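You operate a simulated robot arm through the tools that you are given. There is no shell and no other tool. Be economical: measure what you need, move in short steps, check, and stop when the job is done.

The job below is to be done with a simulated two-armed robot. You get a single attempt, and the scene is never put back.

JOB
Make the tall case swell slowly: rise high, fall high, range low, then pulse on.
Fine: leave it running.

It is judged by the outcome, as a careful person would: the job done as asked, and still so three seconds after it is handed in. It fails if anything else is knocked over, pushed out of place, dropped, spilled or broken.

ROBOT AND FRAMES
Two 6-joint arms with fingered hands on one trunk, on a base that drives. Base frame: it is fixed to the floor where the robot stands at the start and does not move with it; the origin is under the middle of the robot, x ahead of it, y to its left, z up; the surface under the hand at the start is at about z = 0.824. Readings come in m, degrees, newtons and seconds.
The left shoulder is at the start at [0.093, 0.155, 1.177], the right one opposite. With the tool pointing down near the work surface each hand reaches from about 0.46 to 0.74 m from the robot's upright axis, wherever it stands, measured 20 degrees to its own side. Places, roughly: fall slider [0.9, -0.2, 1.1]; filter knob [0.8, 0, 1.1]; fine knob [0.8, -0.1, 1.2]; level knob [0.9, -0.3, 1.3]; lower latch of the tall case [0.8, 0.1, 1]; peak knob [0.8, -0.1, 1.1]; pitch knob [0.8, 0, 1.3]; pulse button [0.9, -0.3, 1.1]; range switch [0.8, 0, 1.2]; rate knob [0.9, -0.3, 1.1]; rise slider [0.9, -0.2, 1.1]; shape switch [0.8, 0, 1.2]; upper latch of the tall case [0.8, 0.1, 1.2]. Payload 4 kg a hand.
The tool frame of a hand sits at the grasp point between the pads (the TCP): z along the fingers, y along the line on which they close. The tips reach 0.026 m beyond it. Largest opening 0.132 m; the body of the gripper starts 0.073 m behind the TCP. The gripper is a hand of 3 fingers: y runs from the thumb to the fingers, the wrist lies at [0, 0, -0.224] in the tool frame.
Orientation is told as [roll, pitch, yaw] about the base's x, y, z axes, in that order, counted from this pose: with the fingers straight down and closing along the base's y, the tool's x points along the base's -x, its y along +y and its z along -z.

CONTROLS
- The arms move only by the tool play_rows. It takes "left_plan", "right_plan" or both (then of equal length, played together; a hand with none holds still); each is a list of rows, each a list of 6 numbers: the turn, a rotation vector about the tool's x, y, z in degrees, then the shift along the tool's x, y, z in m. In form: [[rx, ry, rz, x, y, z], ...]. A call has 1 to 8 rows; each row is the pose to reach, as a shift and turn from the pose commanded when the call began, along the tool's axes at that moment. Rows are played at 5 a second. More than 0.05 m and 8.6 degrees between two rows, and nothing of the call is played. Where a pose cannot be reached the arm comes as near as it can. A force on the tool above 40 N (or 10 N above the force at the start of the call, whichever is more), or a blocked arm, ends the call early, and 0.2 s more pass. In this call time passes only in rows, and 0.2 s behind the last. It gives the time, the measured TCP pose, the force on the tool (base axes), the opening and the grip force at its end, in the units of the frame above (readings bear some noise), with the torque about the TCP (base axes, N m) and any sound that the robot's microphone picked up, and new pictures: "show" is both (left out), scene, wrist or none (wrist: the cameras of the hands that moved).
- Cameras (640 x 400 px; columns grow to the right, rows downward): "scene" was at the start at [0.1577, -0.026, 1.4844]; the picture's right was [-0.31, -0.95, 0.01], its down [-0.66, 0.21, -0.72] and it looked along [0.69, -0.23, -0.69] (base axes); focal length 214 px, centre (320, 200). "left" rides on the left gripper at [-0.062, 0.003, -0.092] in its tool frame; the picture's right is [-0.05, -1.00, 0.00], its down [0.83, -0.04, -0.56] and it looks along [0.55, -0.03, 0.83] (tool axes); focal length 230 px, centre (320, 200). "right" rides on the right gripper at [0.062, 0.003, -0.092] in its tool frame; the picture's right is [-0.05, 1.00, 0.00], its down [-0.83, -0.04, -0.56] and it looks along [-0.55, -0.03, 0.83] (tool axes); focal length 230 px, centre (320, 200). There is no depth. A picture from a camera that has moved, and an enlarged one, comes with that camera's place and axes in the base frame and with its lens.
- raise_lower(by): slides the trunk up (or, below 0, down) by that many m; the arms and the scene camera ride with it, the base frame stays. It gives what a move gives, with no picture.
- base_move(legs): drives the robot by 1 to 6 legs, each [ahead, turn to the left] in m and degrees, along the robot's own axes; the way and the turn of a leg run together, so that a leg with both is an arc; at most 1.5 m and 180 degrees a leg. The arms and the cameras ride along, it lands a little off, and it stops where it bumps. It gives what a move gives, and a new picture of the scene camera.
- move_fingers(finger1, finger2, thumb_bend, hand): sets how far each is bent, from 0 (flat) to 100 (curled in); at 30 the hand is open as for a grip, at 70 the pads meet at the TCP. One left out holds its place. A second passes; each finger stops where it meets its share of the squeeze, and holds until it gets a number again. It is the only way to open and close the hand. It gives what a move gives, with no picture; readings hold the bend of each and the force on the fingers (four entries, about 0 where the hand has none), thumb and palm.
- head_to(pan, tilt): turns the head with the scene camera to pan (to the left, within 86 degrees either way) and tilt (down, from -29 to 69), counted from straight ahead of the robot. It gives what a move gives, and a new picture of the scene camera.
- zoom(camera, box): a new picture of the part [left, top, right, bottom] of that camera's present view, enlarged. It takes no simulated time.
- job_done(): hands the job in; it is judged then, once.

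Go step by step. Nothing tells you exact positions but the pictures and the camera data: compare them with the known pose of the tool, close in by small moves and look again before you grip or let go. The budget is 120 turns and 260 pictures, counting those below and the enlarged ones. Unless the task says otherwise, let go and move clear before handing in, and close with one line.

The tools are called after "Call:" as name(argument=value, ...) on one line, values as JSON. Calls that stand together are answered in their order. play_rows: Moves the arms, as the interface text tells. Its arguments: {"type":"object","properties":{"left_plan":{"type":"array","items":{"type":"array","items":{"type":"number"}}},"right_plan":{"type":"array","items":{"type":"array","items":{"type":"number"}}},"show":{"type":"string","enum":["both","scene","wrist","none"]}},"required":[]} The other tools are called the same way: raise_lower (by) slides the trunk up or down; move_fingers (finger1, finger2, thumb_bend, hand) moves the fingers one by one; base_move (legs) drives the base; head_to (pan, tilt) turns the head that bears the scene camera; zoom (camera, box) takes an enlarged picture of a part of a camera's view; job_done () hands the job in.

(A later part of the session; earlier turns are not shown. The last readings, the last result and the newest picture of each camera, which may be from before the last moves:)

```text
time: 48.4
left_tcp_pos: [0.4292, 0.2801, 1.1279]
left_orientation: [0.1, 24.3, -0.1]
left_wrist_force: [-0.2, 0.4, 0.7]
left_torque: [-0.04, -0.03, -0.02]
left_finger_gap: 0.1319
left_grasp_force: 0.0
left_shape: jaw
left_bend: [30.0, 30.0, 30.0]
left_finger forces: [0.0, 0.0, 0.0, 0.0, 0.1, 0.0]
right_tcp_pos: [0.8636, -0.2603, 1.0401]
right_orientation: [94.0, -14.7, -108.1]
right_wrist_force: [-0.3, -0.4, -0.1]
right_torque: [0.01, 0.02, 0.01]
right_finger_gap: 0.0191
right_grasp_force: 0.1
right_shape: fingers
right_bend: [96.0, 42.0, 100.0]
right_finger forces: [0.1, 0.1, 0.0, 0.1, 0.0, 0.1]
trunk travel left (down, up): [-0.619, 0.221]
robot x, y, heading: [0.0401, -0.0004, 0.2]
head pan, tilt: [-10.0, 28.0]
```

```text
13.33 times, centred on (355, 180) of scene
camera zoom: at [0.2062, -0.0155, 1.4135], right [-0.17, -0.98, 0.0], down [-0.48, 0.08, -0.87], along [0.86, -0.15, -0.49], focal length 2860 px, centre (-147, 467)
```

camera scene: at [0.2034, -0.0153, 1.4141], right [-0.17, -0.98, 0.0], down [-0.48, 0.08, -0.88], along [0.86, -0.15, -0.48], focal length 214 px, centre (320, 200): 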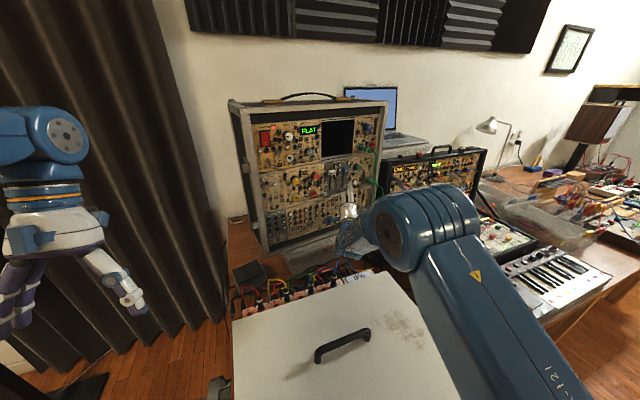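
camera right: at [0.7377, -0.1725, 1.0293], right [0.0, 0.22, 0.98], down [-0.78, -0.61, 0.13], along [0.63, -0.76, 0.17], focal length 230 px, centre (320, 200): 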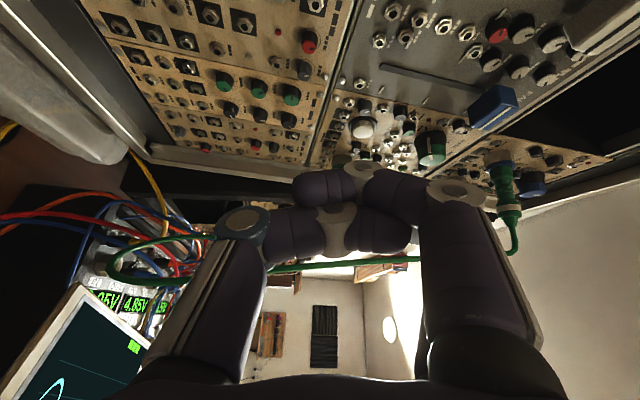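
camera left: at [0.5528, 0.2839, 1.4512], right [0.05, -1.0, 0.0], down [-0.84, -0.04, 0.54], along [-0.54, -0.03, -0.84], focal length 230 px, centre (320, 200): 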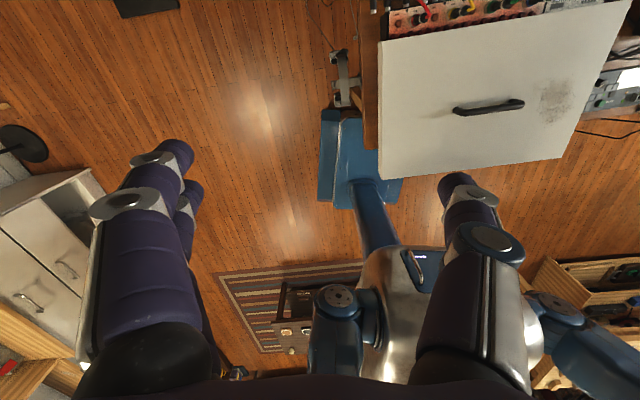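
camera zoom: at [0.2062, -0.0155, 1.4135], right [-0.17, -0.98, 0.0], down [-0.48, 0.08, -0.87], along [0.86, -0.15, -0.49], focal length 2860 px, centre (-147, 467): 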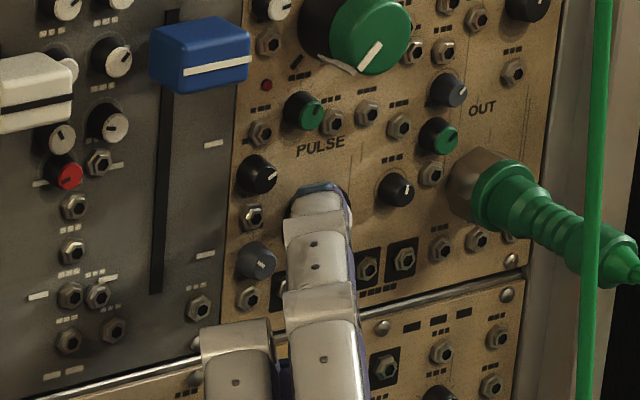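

Button is fully hidden behind the tip; still no force. I continue with small pushes.

Call:
play_rows(right_plan=[[0, 0, 0, 0, -0.0005, 0.004]], show="none")

Call:
play_rows(right_plan=[[0, 0, 0, 0, -0.0005, 0.004]], show="none")

Call:
zoom(camera="scene", box=[340, 165, 370, 195])

Call:
zoom(camera="right", box=[260, 80, 420, 220])

```text
time: 48.8
left_tcp_pos: [0.4301, 0.2811, 1.1292]
left_orientation: [0.0, 24.3, -0.1]
left_wrist_force: [0.7, -0.8, -0.3]
left_torque: [-0.02, 0.0, 0.01]
left_finger_gap: 0.1321
left_grasp_force: 0.0
left_shape: jaw
left_bend: [30.0, 30.0, 30.0]
left_finger forces: [0.0, 0.0, 0.0, 0.0, 0.1, 0.0]
right_tcp_pos: [0.8668, -0.262, 1.04]
right_orientation: [94.1, -14.7, -108.0]
right_wrist_force: [0.8, 0.4, -0.3]
right_torque: [-0.02, 0.0, 0.02]
right_finger_gap: 0.0189
right_grasp_force: 0.4
right_shape: fingers
right_bend: [96.0, 42.0, 100.0]
right_finger forces: [0.0, 0.2, 0.0, 0.0, 0.0, 0.0]
trunk travel left (down, up): [-0.619, 0.221]
robot x, y, heading: [0.0398, 0.0006, -0.0]
head pan, tilt: [-10.0, 28.0]
```

```text
time: 49.2
left_tcp_pos: [0.4296, 0.2813, 1.1283]
left_orientation: [0.1, 24.3, -0.1]
left_wrist_force: [-0.4, 1.0, 0.7]
left_torque: [0.02, -0.03, 0.04]
left_finger_gap: 0.1322
left_grasp_force: 0.0
left_shape: jaw
left_bend: [30.0, 30.0, 30.0]
left_finger forces: [0.0, 0.1, 0.0, 0.0, 0.0, 0.0]
right_tcp_pos: [0.8713, -0.2626, 1.0394]
right_orientation: [94.1, -14.8, -108.1]
right_wrist_force: [-1.4, 1.7, 1.0]
right_torque: [-0.04, -0.09, 0.02]
right_finger_gap: 0.0194
right_grasp_force: 1.2
right_shape: fingers
right_bend: [96.0, 41.0, 100.0]
right_finger forces: [0.0, 1.7, 0.0, 0.1, 0.1, 0.1]
trunk travel left (down, up): [-0.619, 0.221]
robot x, y, heading: [0.0433, 0.0002, 0.0]
head pan, tilt: [-10.0, 28.0]
heard: click
```

```text
13.33 times, centred on (355, 180) of scene
camera zoom: at [0.2056, -0.0151, 1.4136], right [-0.17, -0.98, 0.0], down [-0.48, 0.08, -0.87], along [0.86, -0.15, -0.49], focal length 2860 px, centre (-147, 467)
```

zoom: 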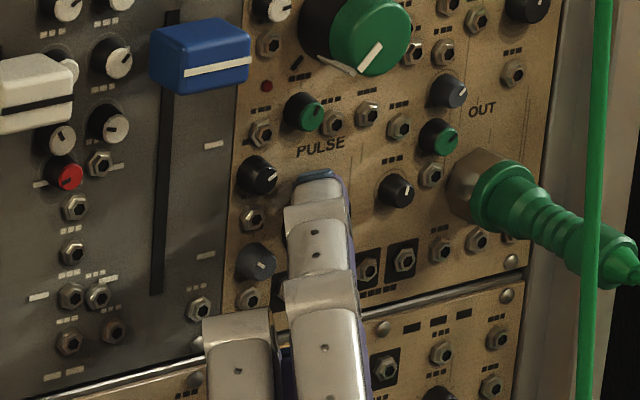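

```text
2.86 times, centred on (340, 150) of right
camera zoom: at [0.7998, -0.1785, 1.0207], right [-0.01, 0.22, 0.98], down [-0.78, -0.61, 0.13], along [0.63, -0.76, 0.17], focal length 657 px, centre (263, 343)
```

zoom: 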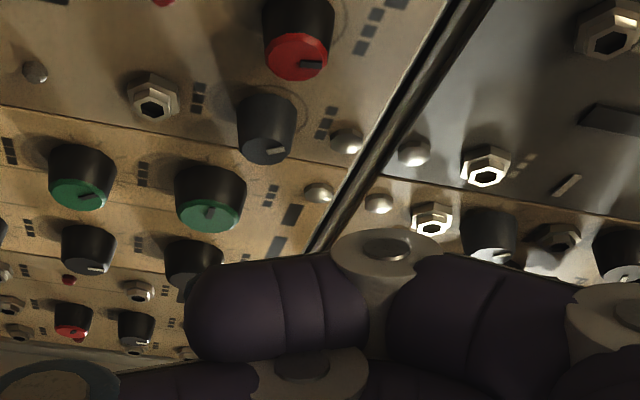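

A click was heard: the pulse button was pressed. I retract and check its state.

Call:
play_rows(right_plan=[[0, 0, 0, 0, 0, -0.02], [0, 0, 0, 0, 0, -0.04], [0, 0, 0, 0.02, 0, -0.06], [0, 0, 0, 0.04, 0, -0.08]], show="scene")

Call:
zoom(camera="scene", box=[325, 145, 375, 195])

```text
time: 50.2
left_tcp_pos: [0.4304, 0.2815, 1.1287]
left_orientation: [-0.1, 24.4, -0.1]
left_wrist_force: [0.2, 1.1, 0.2]
left_torque: [0.01, 0.0, 0.05]
left_finger_gap: 0.132
left_grasp_force: 0.1
left_shape: jaw
left_bend: [30.0, 30.0, 30.0]
left_finger forces: [0.0, 0.0, 0.1, 0.1, 0.0, 0.0]
right_tcp_pos: [0.8054, -0.2017, 1.0264]
right_orientation: [94.1, -14.8, -108.1]
right_wrist_force: [0.3, 0.6, 0.3]
right_torque: [-0.01, 0.04, -0.04]
right_finger_gap: 0.0189
right_grasp_force: 0.0
right_shape: fingers
right_bend: [96.0, 42.0, 100.0]
right_finger forces: [0.0, 0.1, 0.0, 0.0, 0.0, 0.0]
trunk travel left (down, up): [-0.619, 0.221]
robot x, y, heading: [0.0435, -0.0043, 0.2]
head pan, tilt: [-10.0, 28.0]
camera scene: at [0.2052, -0.0141, 1.4137], right [-0.17, -0.98, 0.0], down [-0.48, 0.08, -0.87], along [0.86, -0.15, -0.48], focal length 214 px, centre (320, 200)
```

scene: 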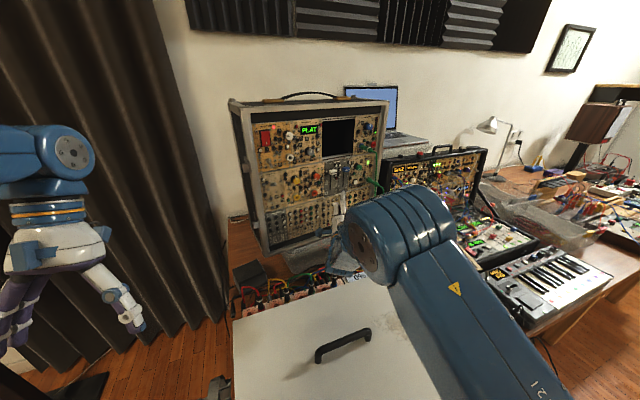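

```text
8.00 times, centred on (350, 170) of scene
camera zoom: at [0.2052, -0.0141, 1.4137], right [-0.17, -0.98, 0.0], down [-0.48, 0.08, -0.87], along [0.86, -0.15, -0.48], focal length 1716 px, centre (80, 440)
```

zoom: 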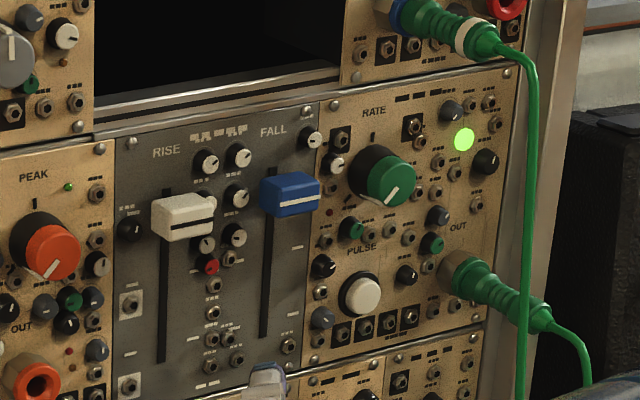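

The green LED is lit, so pulse is on. But the job says range low first, *then* pulse on, so to honour the order I press once more to switch it off, using the same proven path.

Call:
play_rows(right_plan=[[0, 0, 0, -0.02, 0, 0.02], [0, 0, 0, -0.04, 0, 0.04], [0, 0, 0, -0.04, 0, 0.065], [0, 0, 0, -0.04, 0, 0.081], [0, 0, 0, -0.04, 0, 0.081], [0, 0, 0, -0.04, 0, 0.04], [0, 0, 0, -0.02, 0, 0.02], [0, 0, 0, 0, 0, 0]], show="none")

Call:
zoom(camera="scene", box=[325, 145, 375, 195])

```text
time: 52.0
left_tcp_pos: [0.4303, 0.2817, 1.1284]
left_orientation: [0.0, 24.2, -0.2]
left_wrist_force: [0.2, 0.1, 0.1]
left_torque: [0.0, 0.02, -0.01]
left_finger_gap: 0.1322
left_grasp_force: 0.1
left_shape: jaw
left_bend: [30.0, 30.0, 30.0]
left_finger forces: [0.1, 0.1, 0.1, 0.1, 0.0, 0.0]
right_tcp_pos: [0.8059, -0.2019, 1.0231]
right_orientation: [94.1, -14.8, -108.0]
right_wrist_force: [0.4, 0.6, 0.3]
right_torque: [0.01, 0.02, 0.01]
right_finger_gap: 0.0189
right_grasp_force: 0.1
right_shape: fingers
right_bend: [96.0, 42.0, 100.0]
right_finger forces: [0.0, 0.0, 0.0, 0.1, 0.1, 0.0]
trunk travel left (down, up): [-0.619, 0.221]
robot x, y, heading: [0.0371, -0.0003, 0.0]
head pan, tilt: [-10.0, 28.0]
heard: click
```

```text
8.00 times, centred on (350, 170) of scene
camera zoom: at [0.2058, -0.014, 1.4136], right [-0.17, -0.98, 0.0], down [-0.48, 0.08, -0.87], along [0.86, -0.15, -0.49], focal length 1716 px, centre (80, 440)
```

zoom: 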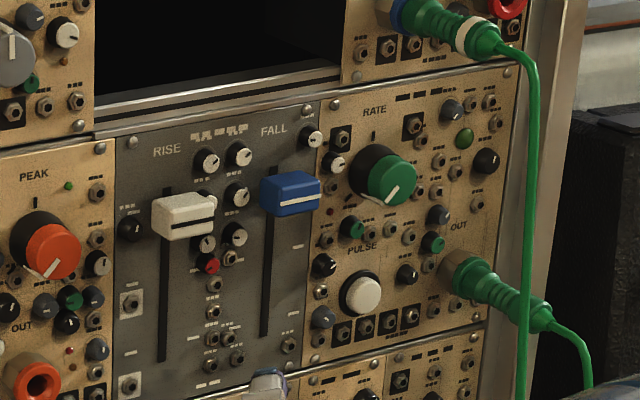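

Pulse is off again and the press is repeatable. Now the range toggle: I take the same finger back, up and left toward (.796,.014,1.144).

Call:
play_rows(right_plan=[[0, 0, 0, -0.016, 0.029, -0.031], [0, 0, 0, -0.033, 0.058, -0.063], [0, 0, 0, -0.0004, 0.072, -0.073], [0, 0, 0, 0.032, 0.085, -0.083], [0, 0, 0, 0.065, 0.099, -0.094]], show="both")

```text
time: 53.4
left_tcp_pos: [0.4112, 0.2805, 1.1118]
left_orientation: [0.0, 27.7, -0.2]
left_wrist_force: [1.2, 0.3, -0.3]
left_torque: [-0.02, -0.02, 0.01]
left_finger_gap: 0.132
left_grasp_force: 0.2
left_shape: jaw
left_bend: [30.0, 30.0, 30.0]
left_finger forces: [0.1, 0.1, 0.0, 0.0, 0.0, 0.0]
right_tcp_pos: [0.7635, -0.2234, 1.1175]
right_orientation: [92.8, -8.2, -113.1]
right_wrist_force: [0.4, 0.3, -0.1]
right_torque: [0.02, 0.0, -0.01]
right_finger_gap: 0.019
right_grasp_force: 0.1
right_shape: fingers
right_bend: [96.0, 42.0, 100.0]
right_finger forces: [0.0, 0.1, 0.0, 0.1, 0.0, 0.1]
right hand out of reach, approached as far as the arm can: row 3, 4, 5
trunk travel left (down, up): [-0.619, 0.221]
robot x, y, heading: [0.041, -0.0005, 0.2]
head pan, tilt: [-10.0, 28.0]
stopped in row 5 (right hand): the arm was blocked; the commanded pose is now the measured one
camera scene: at [0.2052, -0.0148, 1.4137], right [-0.17, -0.98, 0.0], down [-0.48, 0.08, -0.87], along [0.86, -0.15, -0.49], focal length 214 px, centre (320, 200)
camera right: at [0.7014, -0.1314, 1.1072], right [-0.01, 0.1, 0.99], down [-0.83, -0.55, 0.05], along [0.55, -0.83, 0.09], focal length 230 px, centre (320, 200)
```

scene: 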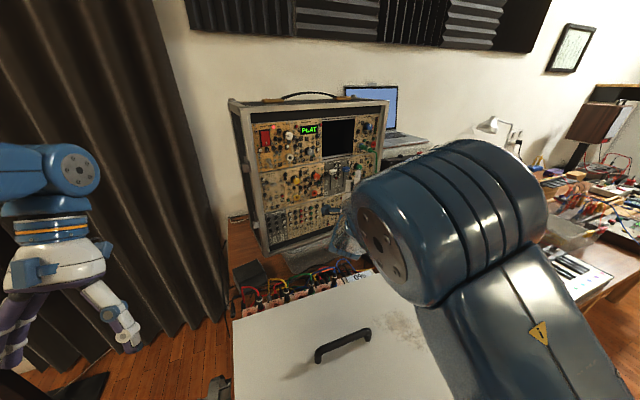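
right: 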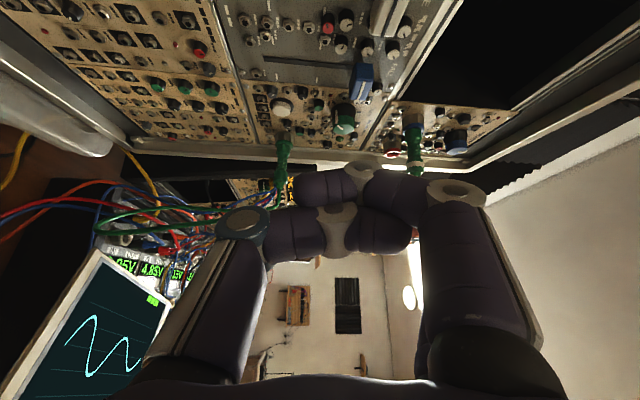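

The right hand cannot reach that far left, so I'll use the left hand for the range switch. I start swinging the left hand up to point forward.

Call:
play_rows(left_plan=[[0, -8.5, 0, -0.016, -0.002, -0.023], [0, -17, 0, -0.033, -0.005, -0.045], [0, -25.5, 0, -0.049, -0.007, -0.068], [0, -34, 0, -0.065, -0.01, -0.09], [0, -42.5, 0, -0.082, -0.012, -0.113], [0, -51, 0, -0.098, -0.015, -0.136], [0, -59.5, 0, -0.114, -0.017, -0.159], [0, -68, 0, -0.13, -0.02, -0.18]], show="scene")

```text
time: 55.2
left_tcp_pos: [0.6804, 0.2644, 1.2363]
left_orientation: [0.0, -42.8, -0.2]
left_wrist_force: [0.8, 0.0, -0.9]
left_torque: [-0.02, 0.03, -0.01]
left_finger_gap: 0.1323
left_grasp_force: 0.0
left_shape: jaw
left_bend: [30.0, 30.0, 30.0]
left_finger forces: [0.0, 0.0, 0.1, 0.1, 0.1, 0.1]
left hand out of reach, approached as far as the arm can: row 1, 2, 3, 4, 5, 6, 7, 8
right_tcp_pos: [0.7649, -0.2223, 1.1236]
right_orientation: [93.3, -8.0, -113.0]
right_wrist_force: [0.2, -0.1, 0.3]
right_torque: [0.0, 0.03, -0.02]
right_finger_gap: 0.0189
right_grasp_force: 0.1
right_shape: fingers
right_bend: [96.0, 42.0, 100.0]
right_finger forces: [0.1, 0.0, 0.0, 0.0, 0.1, 0.0]
trunk travel left (down, up): [-0.619, 0.221]
robot x, y, heading: [0.0415, 0.0018, 0.1]
head pan, tilt: [-10.0, 28.0]
camera scene: at [0.2067, -0.0152, 1.4135], right [-0.17, -0.98, 0.0], down [-0.48, 0.08, -0.87], along [0.86, -0.15, -0.49], focal length 214 px, centre (320, 200)
```

scene: 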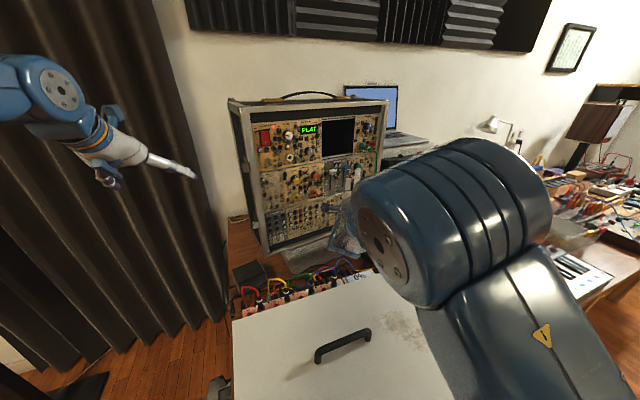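

The left hand is coming around. I continue to level it.

Call:
play_rows(left_plan=[[0, -8, 0, 0, 0, 0], [0, -16, 0, 0, 0, 0], [0, -24, 0, 0, 0, 0], [0, -32, 0, 0, 0, 0], [0, -40, 0, 0, 0, 0], [0, -47, 0, 0, 0, 0]], show="both")

```text
time: 56.6
left_tcp_pos: [0.7034, 0.2584, 1.2265]
left_orientation: [164.8, -90.0, -165.0]
left_wrist_force: [0.1, -0.1, -0.1]
left_torque: [0.03, -0.01, -0.05]
left_finger_gap: 0.1319
left_grasp_force: 0.1
left_shape: jaw
left_bend: [30.0, 30.0, 30.0]
left_finger forces: [0.0, 0.1, 0.1, 0.0, 0.0, 0.0]
left hand out of reach, approached as far as the arm can: row 1, 2, 3, 4, 5, 6
right_tcp_pos: [0.7649, -0.2217, 1.1222]
right_orientation: [93.2, -8.0, -113.0]
right_wrist_force: [-0.2, 0.0, 0.5]
right_torque: [0.01, 0.01, 0.03]
right_finger_gap: 0.0191
right_grasp_force: 0.1
right_shape: fingers
right_bend: [96.0, 42.0, 100.0]
right_finger forces: [0.0, 0.0, 0.0, 0.0, 0.1, 0.0]
trunk travel left (down, up): [-0.619, 0.221]
robot x, y, heading: [0.0399, -0.0014, 0.2]
head pan, tilt: [-10.0, 28.0]
camera scene: at [0.2062, -0.0153, 1.4136], right [-0.17, -0.98, 0.0], down [-0.48, 0.08, -0.87], along [0.86, -0.15, -0.49], focal length 214 px, centre (320, 200)
camera left: at [0.6116, 0.2624, 1.2884], right [0.0, -1.0, 0.05], down [-0.55, -0.04, -0.83], along [0.83, -0.03, -0.55], focal length 230 px, centre (320, 200)
```

scene: 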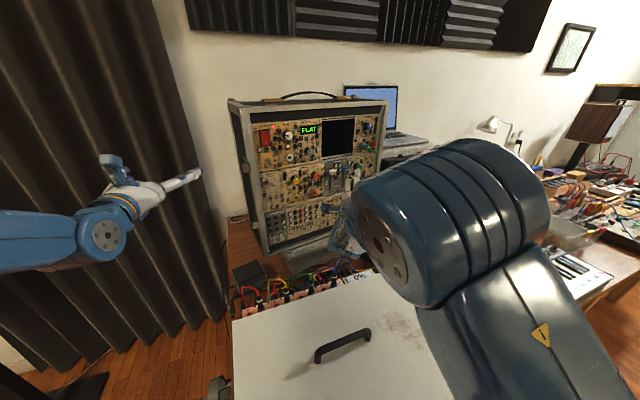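
left: 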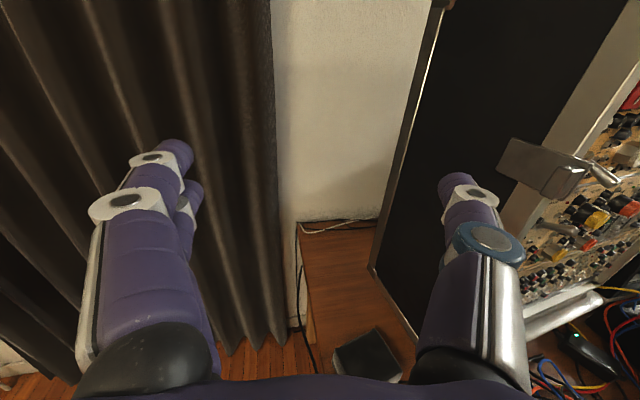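

The left hand is level, pointing forward, beside the case. I roll it 90° (fingers up, thumb down) so it's narrow, as worked for the right.

Call:
play_rows(left_plan=[[0, 0, 8.5, 0, 0, 0], [0, 0, 17, 0, 0, 0], [0, 0, 25.5, 0, 0, 0], [0, 0, 34, 0, 0, 0], [0, 0, 42.5, 0, 0, 0], [0, 0, 51, 0, 0, 0], [0, 0, 59.5, 0, 0, 0], [0, 0, 68, 0, 0, 0]], show="none")

Call:
play_rows(left_plan=[[0, 0, 8, 0, 0, 0], [0, 0, 16, 0, 0, 0], [0, 0, 22, 0, 0, 0]], show="none")

Call:
move_fingers(hand="left", finger1=42, finger2=100, thumb_bend=100)

Call:
zoom(camera="left", box=[0, 0, 640, 400])

Call:
zoom(camera="scene", box=[60, 100, 300, 300])

```text
time: 58.4
left_tcp_pos: [0.7037, 0.2598, 1.2283]
left_orientation: [90.2, -21.7, -90.2]
left_wrist_force: [-0.2, -0.3, -0.6]
left_torque: [-0.01, -0.01, -0.03]
left_finger_gap: 0.1318
left_grasp_force: 0.1
left_shape: jaw
left_bend: [30.0, 30.0, 30.0]
left_finger forces: [0.0, 0.0, 0.1, 0.0, 0.0, 0.0]
right_tcp_pos: [0.7648, -0.2221, 1.1213]
right_orientation: [93.2, -8.0, -113.0]
right_wrist_force: [-0.4, 0.6, -1.0]
right_torque: [-0.02, -0.01, 0.03]
right_finger_gap: 0.0187
right_grasp_force: 0.1
right_shape: fingers
right_bend: [96.0, 42.0, 100.0]
right_finger forces: [0.0, 0.0, 0.1, 0.0, 0.0, 0.1]
trunk travel left (down, up): [-0.619, 0.221]
robot x, y, heading: [0.0406, -0.0005, -0.0]
head pan, tilt: [-10.0, 28.0]
```

```text
time: 59.2
left_tcp_pos: [0.7047, 0.2604, 1.2273]
left_orientation: [90.3, 0.2, -90.2]
left_wrist_force: [-0.8, 0.2, -0.3]
left_torque: [0.02, 0.01, -0.02]
left_finger_gap: 0.1321
left_grasp_force: 0.0
left_shape: jaw
left_bend: [30.0, 30.0, 30.0]
left_finger forces: [0.1, 0.0, 0.0, 0.0, 0.0, 0.0]
right_tcp_pos: [0.7652, -0.223, 1.122]
right_orientation: [93.3, -8.0, -112.9]
right_wrist_force: [0.4, 0.6, 0.1]
right_torque: [-0.02, 0.02, -0.03]
right_finger_gap: 0.0191
right_grasp_force: 0.1
right_shape: fingers
right_bend: [96.0, 42.0, 100.0]
right_finger forces: [0.0, 0.1, 0.0, 0.0, 0.0, 0.1]
trunk travel left (down, up): [-0.619, 0.221]
robot x, y, heading: [0.0443, 0.0015, 0.1]
head pan, tilt: [-10.0, 28.0]
```

```text
time: 60.2
left_tcp_pos: [0.7039, 0.2601, 1.2281]
left_orientation: [90.2, 0.0, -90.2]
left_wrist_force: [0.1, -0.1, 0.8]
left_torque: [-0.04, 0.0, 0.01]
left_finger_gap: 0.0335
left_grasp_force: 0.1
left_shape: fingers
left_bend: [42.0, 89.0, 91.0]
left_finger forces: [0.0, 0.0, 0.1, 0.0, 0.0, 0.0]
right_tcp_pos: [0.765, -0.2225, 1.1212]
right_orientation: [93.3, -8.0, -113.0]
right_wrist_force: [-0.2, -0.5, 0.2]
right_torque: [0.03, -0.01, 0.02]
right_finger_gap: 0.019
right_grasp_force: 0.1
right_shape: fingers
right_bend: [96.0, 42.0, 100.0]
right_finger forces: [0.0, 0.0, 0.0, 0.0, 0.0, 0.0]
trunk travel left (down, up): [-0.619, 0.221]
robot x, y, heading: [0.0366, -0.0027, -0.4]
head pan, tilt: [-10.0, 28.0]
```

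```text
1.00 times, centred on (320, 200) of left (not enlarged: the box is as wide or as high as the picture)
camera zoom: at [0.612, 0.199, 1.2306], right [0.01, -0.05, -1.0], down [-0.55, 0.83, -0.05], along [0.83, 0.55, -0.02], focal length 230 px, centre (320, 200)
```

zoom: 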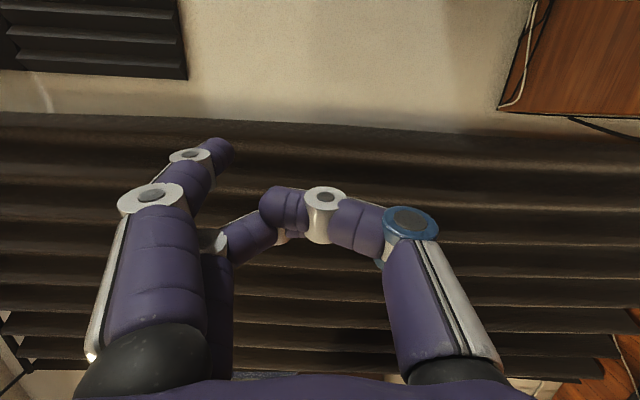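

```text
2.00 times, centred on (180, 200) of scene
camera zoom: at [0.2063, -0.0152, 1.4135], right [-0.17, -0.98, 0.0], down [-0.48, 0.08, -0.87], along [0.86, -0.15, -0.49], focal length 429 px, centre (600, 200)
```

zoom: 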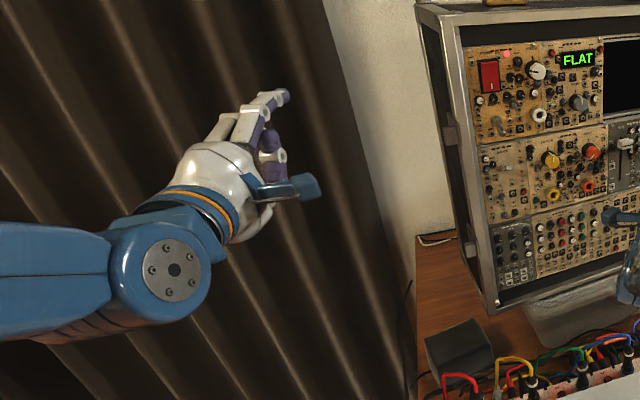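

Left finger1 is extended on the right side of the hand, with its tip ≈ TCP+(.022,-.02,.05). I move toward the case front in stages.

Call:
play_rows(left_plan=[[0, 0, 0, -0.04, -0.015, -0.01], [0, 0, 0, -0.08, -0.03, -0.01], [0, 0, 0, -0.12, -0.045, -0.01], [0, 0, 0, -0.16, -0.06, -0.01]], show="both")

```text
time: 61.2
left_tcp_pos: [0.7078, 0.1571, 1.2004]
left_orientation: [92.4, -4.0, -89.3]
left_wrist_force: [-0.3, 0.4, 0.1]
left_torque: [0.0, 0.02, -0.04]
left_finger_gap: 0.0333
left_grasp_force: 0.0
left_shape: fingers
left_bend: [42.0, 89.0, 91.0]
left_finger forces: [0.1, 0.1, 0.0, 0.1, 0.0, 0.1]
left hand out of reach, approached as far as the arm can: row 3, 4
right_tcp_pos: [0.7653, -0.2229, 1.1208]
right_orientation: [93.2, -8.0, -113.0]
right_wrist_force: [-0.1, 0.4, -0.1]
right_torque: [0.01, 0.0, 0.03]
right_finger_gap: 0.0189
right_grasp_force: 0.0
right_shape: fingers
right_bend: [96.0, 42.0, 100.0]
right_finger forces: [0.0, 0.1, 0.0, 0.0, 0.0, 0.0]
trunk travel left (down, up): [-0.619, 0.221]
robot x, y, heading: [0.0394, -0.0041, -0.2]
head pan, tilt: [-10.0, 28.0]
camera scene: at [0.2058, -0.0196, 1.4132], right [-0.23, -0.97, 0.01], down [-0.48, 0.11, -0.87], along [0.85, -0.2, -0.49], focal length 214 px, centre (320, 200)
camera left: at [0.6165, 0.0949, 1.204], right [0.04, -0.12, -0.99], down [-0.56, 0.82, -0.12], along [0.83, 0.56, -0.03], focal length 230 px, centre (320, 200)
```

scene: 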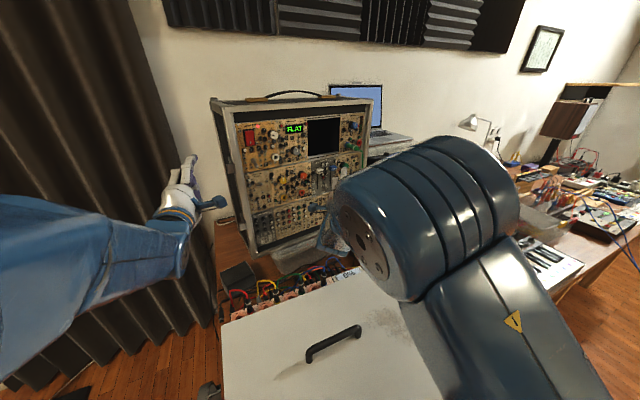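
left: 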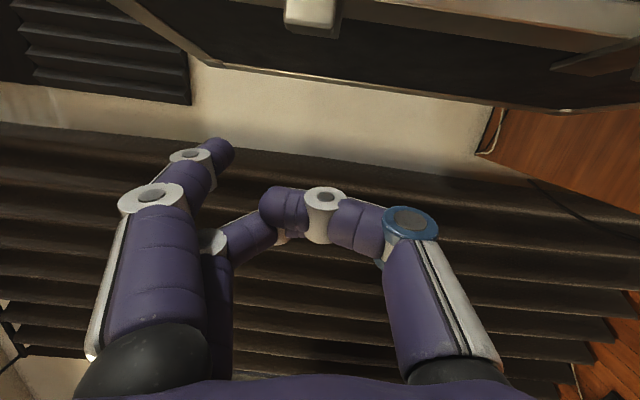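

The left arm can't come in toward the centre. A better plan: tuck the left arm, back the base off, turn about 18° left and come forward, which brings the already-formed right finger to the range switch. First I tuck the left arm.

Call:
play_rows(left_plan=[[8.5, 0, 0, 0.015, 0, -0.03], [17, 0, 0, 0.03, 0, -0.06], [25.5, 0, 0, 0.045, 0, -0.09], [34, 0, 0, 0.06, 0, -0.12], [42.5, 0, 0, 0.07, 0, -0.15], [51, 0, 0, 0.08, 0, -0.18], [59.5, 0, 0, 0.09, 0, -0.21], [68, 0, 0, 0.1, 0, -0.24]], show="scene")

```text
time: 63.0
left_tcp_pos: [0.6024, 0.1566, 1.0964]
left_orientation: [23.1, -0.5, -93.5]
left_wrist_force: [-0.6, -0.3, 0.5]
left_torque: [0.02, -0.01, 0.0]
left_finger_gap: 0.0331
left_grasp_force: 0.0
left_shape: fingers
left_bend: [42.0, 89.0, 91.0]
left_finger forces: [0.0, 0.0, 0.1, 0.0, 0.0, 0.1]
left hand out of reach, approached as far as the arm can: row 1, 2, 3, 4, 5, 6, 7, 8
right_tcp_pos: [0.7644, -0.224, 1.1214]
right_orientation: [93.2, -7.9, -112.9]
right_wrist_force: [-0.6, -1.0, 1.2]
right_torque: [0.01, -0.03, 0.03]
right_finger_gap: 0.0191
right_grasp_force: 0.1
right_shape: fingers
right_bend: [96.0, 42.0, 100.0]
right_finger forces: [0.1, 0.1, 0.0, 0.0, 0.0, 0.0]
trunk travel left (down, up): [-0.619, 0.221]
robot x, y, heading: [0.04, 0.0036, -0.1]
head pan, tilt: [-10.0, 28.0]
camera scene: at [0.206, -0.017, 1.4135], right [-0.17, -0.98, 0.0], down [-0.48, 0.08, -0.87], along [0.86, -0.15, -0.49], focal length 214 px, centre (320, 200)
```

scene: 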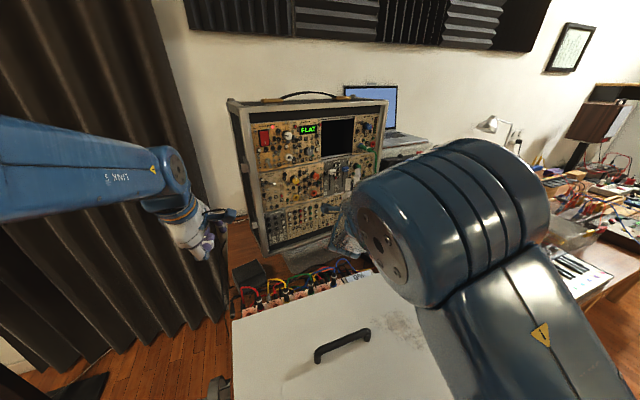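

In this elbow-up posture the left hand may reach the toggle from above at a slant, avoiding base moves. I swing it toward the centre, tilted forward.

Call:
play_rows(left_plan=[[-6, 0, 0, -0.024, 0.014, -0.007], [-12, 0, 0, -0.048, 0.028, -0.014], [-18, 0, 0, -0.072, 0.042, -0.022], [-24, 0, 0, -0.096, 0.056, -0.03], [-30, 0, 0, -0.12, 0.069, -0.036]], show="both")

```text
time: 64.2
left_tcp_pos: [0.6982, 0.0959, 1.174]
left_orientation: [53.1, -4.2, -93.0]
left_wrist_force: [-1.5, -1.6, -2.2]
left_torque: [0.05, 0.11, -0.04]
left_finger_gap: 0.0295
left_grasp_force: 1.7
left_shape: fingers
left_bend: [46.0, 89.0, 91.0]
left_finger forces: [3.2, 0.0, 0.1, 0.0, 0.0, 0.0]
left hand out of reach, approached as far as the arm can: row 1, 2, 3, 4, 5
right_tcp_pos: [0.765, -0.2237, 1.1215]
right_orientation: [93.2, -8.0, -113.0]
right_wrist_force: [0.0, 0.1, -0.1]
right_torque: [-0.01, 0.0, 0.04]
right_finger_gap: 0.019
right_grasp_force: 0.2
right_shape: fingers
right_bend: [96.0, 42.0, 100.0]
right_finger forces: [0.1, 0.0, 0.1, 0.0, 0.0, 0.0]
trunk travel left (down, up): [-0.619, 0.221]
robot x, y, heading: [0.0374, -0.0001, 0.1]
head pan, tilt: [-10.0, 28.0]
camera scene: at [0.2032, -0.0219, 1.4063], right [-0.25, -0.97, 0.0], down [-0.54, 0.13, -0.83], along [0.81, -0.21, -0.55], focal length 214 px, centre (320, 200)
camera left: at [0.6234, 0.0421, 1.2361], right [-0.6, -0.08, -0.79], down [-0.43, 0.87, 0.24], along [0.67, 0.48, -0.56], focal length 230 px, centre (320, 200)
```

scene: 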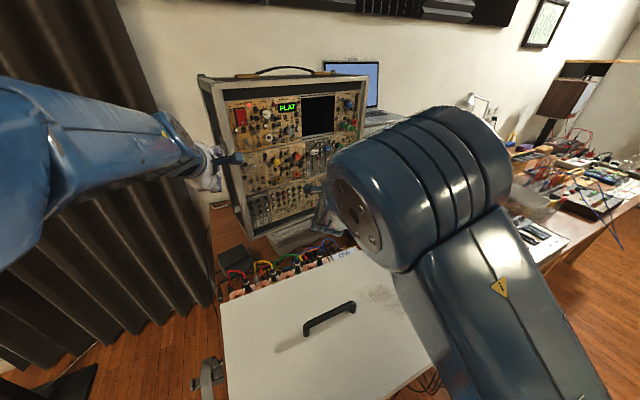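
left: 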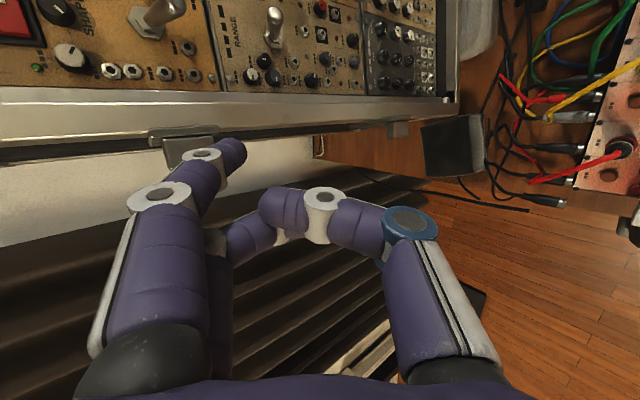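

The left fingertip lightly touched the case's left frame/latch (3 N). I back off at once and check.

Call:
play_rows(left_plan=[[0, 0, 0, 0.005, -0.004, -0.02], [0, 0, 0, 0.017, -0.013, -0.054]], show="both")

Call:
zoom(camera="scene", box=[170, 80, 350, 260])

```text
time: 64.8
left_tcp_pos: [0.6983, 0.0963, 1.1773]
left_orientation: [53.1, -3.2, -93.0]
left_wrist_force: [0.3, -0.4, -4.9]
left_torque: [0.08, 0.29, -0.07]
left_finger_gap: 0.0276
left_grasp_force: 2.6
left_shape: fingers
left_bend: [47.0, 89.0, 91.0]
left_finger forces: [5.4, 0.0, 0.0, 0.0, 0.0, 0.0]
left hand out of reach, approached as far as the arm can: row 1, 2
right_tcp_pos: [0.766, -0.2227, 1.1216]
right_orientation: [93.2, -8.0, -113.0]
right_wrist_force: [-0.9, 0.2, 0.4]
right_torque: [0.0, -0.02, 0.0]
right_finger_gap: 0.0191
right_grasp_force: 0.2
right_shape: fingers
right_bend: [96.0, 42.0, 100.0]
right_finger forces: [0.0, 0.1, 0.1, 0.0, 0.0, 0.0]
trunk travel left (down, up): [-0.619, 0.221]
robot x, y, heading: [0.0384, 0.0012, -0.0]
head pan, tilt: [-10.0, 28.0]
camera scene: at [0.2037, -0.0224, 1.4061], right [-0.26, -0.97, 0.01], down [-0.54, 0.14, -0.83], along [0.8, -0.22, -0.55], focal length 214 px, centre (320, 200)
camera left: at [0.6243, 0.0419, 1.2382], right [-0.6, -0.07, -0.8], down [-0.42, 0.87, 0.25], along [0.68, 0.49, -0.55], focal length 230 px, centre (320, 200)
```

scene: 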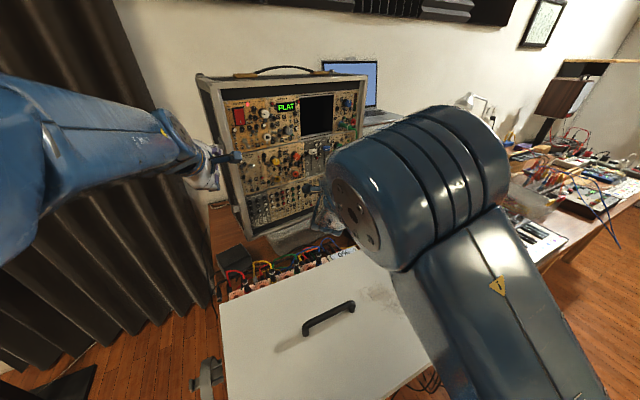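
left: 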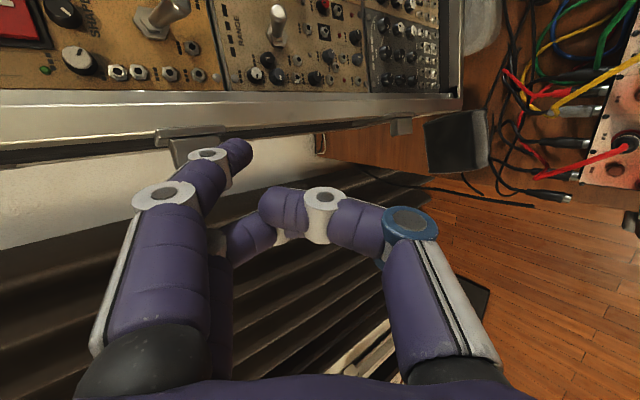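

```text
2.22 times, centred on (260, 170) of scene
camera zoom: at [0.2037, -0.0224, 1.4061], right [-0.26, -0.97, 0.01], down [-0.54, 0.14, -0.83], along [0.8, -0.22, -0.55], focal length 477 px, centre (453, 267)
```

zoom: 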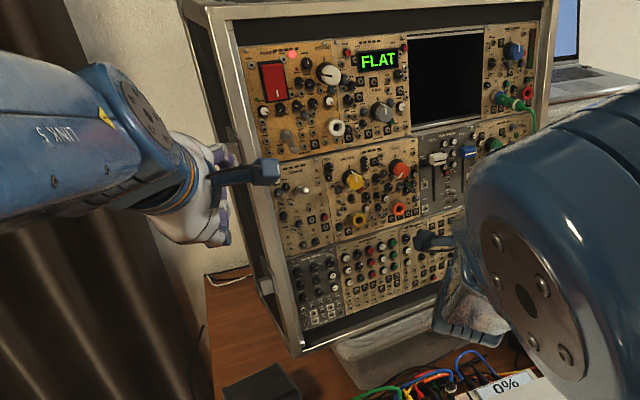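

The fingertip is under the latch from below and right. I move down and left, away from it, then back to the earlier posture.

Call:
play_rows(left_plan=[[0, 0, 0, 0.02, -0.02, 0.008], [6, 0, 0, 0.05, -0.035, 0.012], [12, 0, 0, 0.08, -0.05, 0.01], [18, 0, 0, 0.1, -0.06, 0.0], [24, 0, 0, 0.12, -0.07, -0.01], [30, 0, 0, 0.14, -0.08, -0.02]], show="both")

Call:
zoom(camera="scene", box=[200, 80, 390, 260])

```text
time: 66.2
left_tcp_pos: [0.6115, 0.1524, 1.1134]
left_orientation: [24.8, -0.8, -94.1]
left_wrist_force: [-1.2, 0.1, -0.3]
left_torque: [0.05, 0.0, -0.02]
left_finger_gap: 0.0331
left_grasp_force: 0.1
left_shape: fingers
left_bend: [42.0, 89.0, 91.0]
left_finger forces: [0.0, 0.1, 0.0, 0.0, 0.0, 0.0]
left hand out of reach, approached as far as the arm can: row 4, 5, 6
right_tcp_pos: [0.7661, -0.2222, 1.1211]
right_orientation: [93.1, -8.0, -113.0]
right_wrist_force: [0.3, 0.2, -1.0]
right_torque: [-0.03, 0.02, -0.01]
right_finger_gap: 0.0189
right_grasp_force: 0.0
right_shape: fingers
right_bend: [96.0, 42.0, 100.0]
right_finger forces: [0.0, 0.0, 0.1, 0.0, 0.0, 0.0]
trunk travel left (down, up): [-0.619, 0.221]
robot x, y, heading: [0.0372, 0.0016, 0.3]
head pan, tilt: [-10.0, 28.0]
camera scene: at [0.2062, -0.0151, 1.4135], right [-0.17, -0.98, 0.0], down [-0.48, 0.08, -0.87], along [0.86, -0.15, -0.49], focal length 214 px, centre (320, 200)
camera left: at [0.5732, 0.0946, 1.1995], right [-0.91, 0.01, -0.42], down [-0.21, 0.85, 0.47], along [0.36, 0.52, -0.77], focal length 230 px, centre (320, 200)
```

scene: 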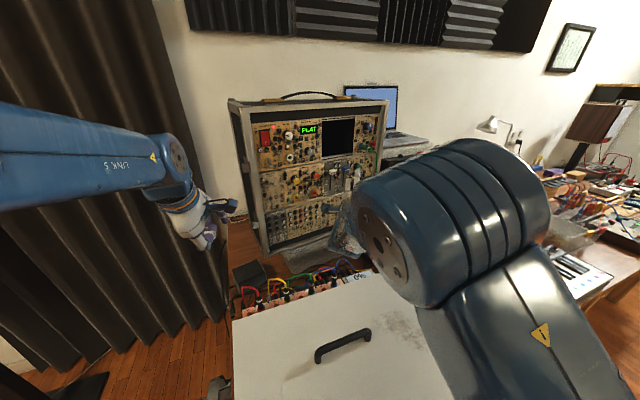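
left: 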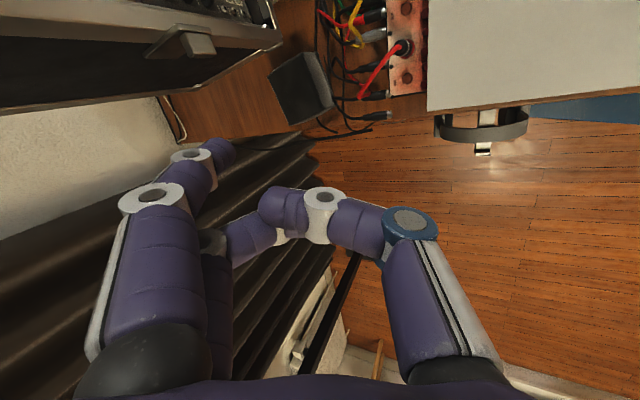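

```text
2.22 times, centred on (295, 170) of scene
camera zoom: at [0.2062, -0.0151, 1.4135], right [-0.17, -0.98, 0.0], down [-0.48, 0.08, -0.87], along [0.86, -0.15, -0.49], focal length 477 px, centre (376, 267)
```

zoom: 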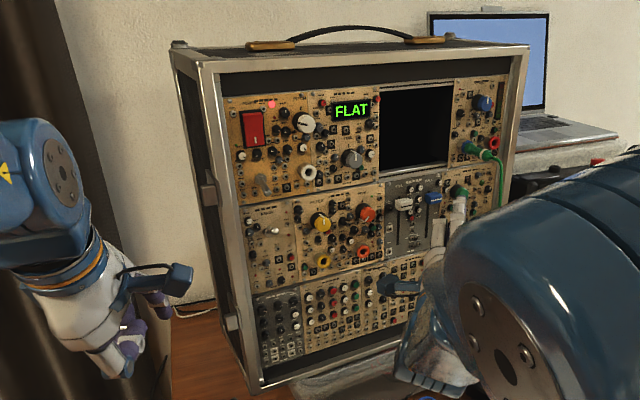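

Free again, and the case is undisturbed. Now the base plan: back 10 cm, turn 18° left, forward 4 cm.

Call:
base_move(legs=[[-0.1, 0], [0, 18], [0.04, 0]])

Call:
zoom(camera="right", box=[0, 0, 640, 400])

```text
time: 68.9
left_tcp_pos: [0.4726, 0.3303, 1.1191]
left_orientation: [25.4, -0.7, -76.4]
left_wrist_force: [-0.4, 0.0, 1.3]
left_torque: [0.0, -0.02, -0.03]
left_finger_gap: 0.0331
left_grasp_force: 0.0
left_shape: fingers
left_bend: [42.0, 89.0, 91.0]
left_finger forces: [0.0, 0.0, 0.0, 0.1, 0.1, 0.1]
right_tcp_pos: [0.7313, 0.0202, 1.1318]
right_orientation: [94.1, -7.6, -95.4]
right_wrist_force: [0.8, 0.4, 0.1]
right_torque: [-0.02, 0.04, 0.01]
right_finger_gap: 0.019
right_grasp_force: 0.1
right_shape: fingers
right_bend: [96.0, 42.0, 100.0]
right_finger forces: [0.1, 0.1, 0.0, 0.1, 0.0, 0.0]
trunk travel left (down, up): [-0.619, 0.221]
robot x, y, heading: [-0.0174, 0.0112, 17.8]
head pan, tilt: [-10.0, 28.0]
camera scene: at [0.133, 0.0455, 1.4148], right [0.14, -0.99, 0.0], down [-0.47, -0.07, -0.88], along [0.87, 0.12, -0.48], focal length 214 px, centre (320, 200)
```

scene: 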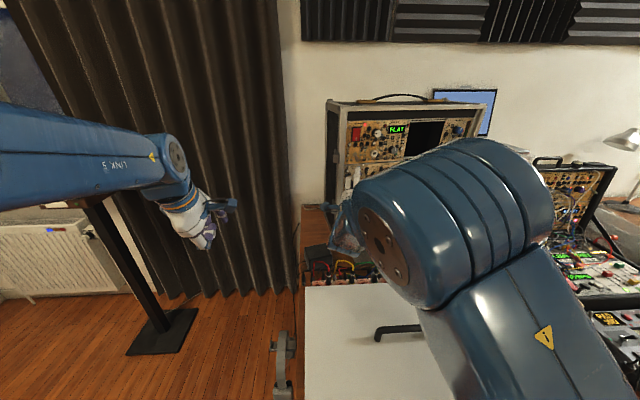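

```text
1.00 times, centred on (320, 200) of right (not enlarged: the box is as wide or as high as the picture)
camera zoom: at [0.644, 0.0888, 1.121], right [-0.06, 0.09, 0.99], down [-0.63, -0.78, 0.03], along [0.78, -0.62, 0.1], focal length 230 px, centre (320, 200)
```

zoom: 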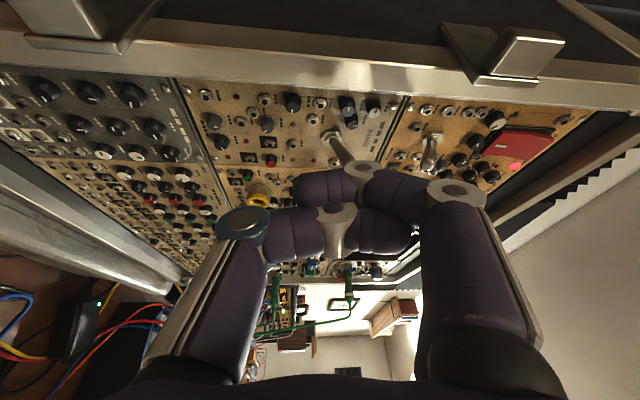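

The right hand is now in front of the range module. I zoom in to locate the finger relative to the lever.

Call:
zoom(camera="scene", box=[330, 140, 390, 200])

Call:
zoom(camera="right", box=[280, 80, 480, 260])

```text
6.67 times, centred on (360, 170) of scene
camera zoom: at [0.133, 0.0455, 1.4148], right [0.14, -0.99, 0.0], down [-0.47, -0.07, -0.88], along [0.87, 0.12, -0.48], focal length 1430 px, centre (53, 400)
```

zoom: 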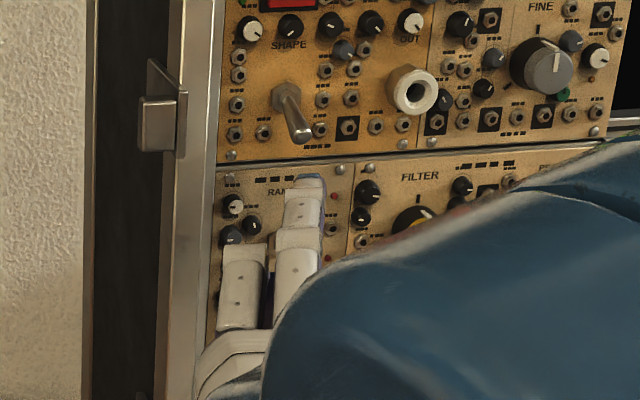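

```text
2.22 times, centred on (380, 170) of right
camera zoom: at [0.644, 0.0888, 1.121], right [-0.06, 0.09, 0.99], down [-0.63, -0.78, 0.03], along [0.78, -0.62, 0.1], focal length 511 px, centre (187, 267)
```

zoom: 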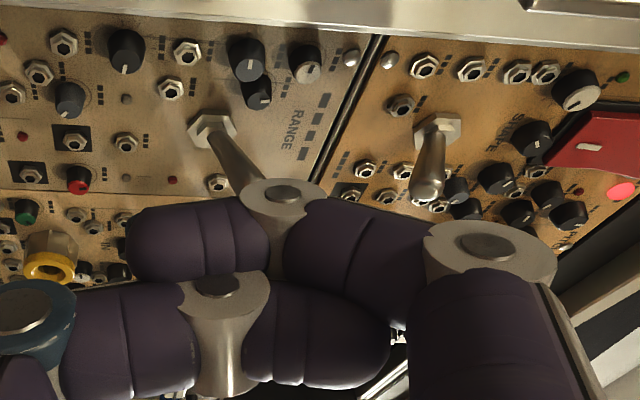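

From fresh triangulation the range lever tip is at ≈(.771,.016,1.156), pointing up; the shape lever tip at z≈1.207 is above it. The finger tip is at ≈(.751,.011,1.19). I slip the finger into the gap between them.

Call:
play_rows(right_plan=[[0, 0, 0, 0.001, -0.012, 0.003], [0, 0, 0, 0.004, -0.013, 0.015], [0, 0, 0, 0.007, -0.013, 0.028]], show="none")

Call:
zoom(camera="scene", box=[345, 140, 385, 180])

Call:
zoom(camera="right", box=[280, 80, 480, 260])

```text
time: 69.7
left_tcp_pos: [0.4628, 0.3277, 1.0881]
left_orientation: [21.5, -1.1, -76.1]
left_wrist_force: [0.1, 0.4, 0.2]
left_torque: [0.02, 0.01, 0.0]
left_finger_gap: 0.033
left_grasp_force: 0.1
left_shape: fingers
left_bend: [42.0, 90.0, 91.0]
left_finger forces: [0.1, 0.1, 0.1, 0.1, 0.0, 0.0]
right_tcp_pos: [0.7497, 0.0193, 1.1272]
right_orientation: [94.5, -7.5, -95.3]
right_wrist_force: [-0.5, -0.3, -0.7]
right_torque: [-0.01, 0.0, 0.01]
right_finger_gap: 0.0189
right_grasp_force: 0.1
right_shape: fingers
right_bend: [96.0, 42.0, 100.0]
right_finger forces: [0.0, 0.0, 0.0, 0.0, 0.0, 0.1]
trunk travel left (down, up): [-0.619, 0.221]
robot x, y, heading: [-0.0224, 0.0111, 17.8]
head pan, tilt: [-10.0, 28.0]
```

```text
10.00 times, centred on (365, 160) of scene
camera zoom: at [0.1437, 0.0479, 1.4131], right [0.14, -0.99, 0.0], down [-0.48, -0.07, -0.87], along [0.87, 0.12, -0.49], focal length 2145 px, centre (-130, 600)
```

zoom: 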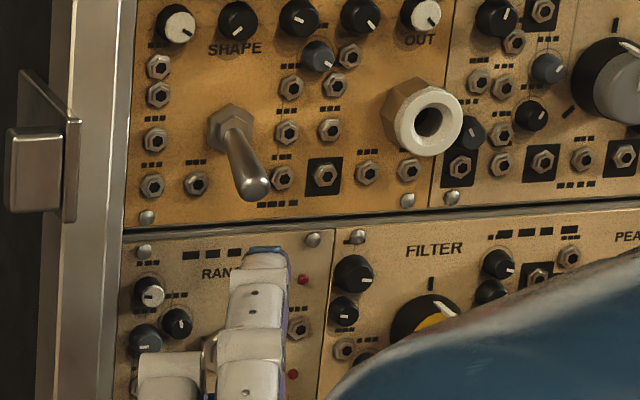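

```text
2.22 times, centred on (380, 170) of right
camera zoom: at [0.6625, 0.0878, 1.1137], right [-0.07, 0.08, 0.99], down [-0.63, -0.78, 0.02], along [0.78, -0.62, 0.11], focal length 511 px, centre (187, 267)
```

zoom: 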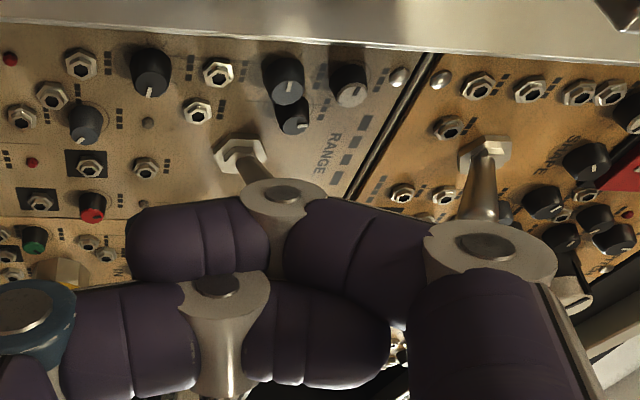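

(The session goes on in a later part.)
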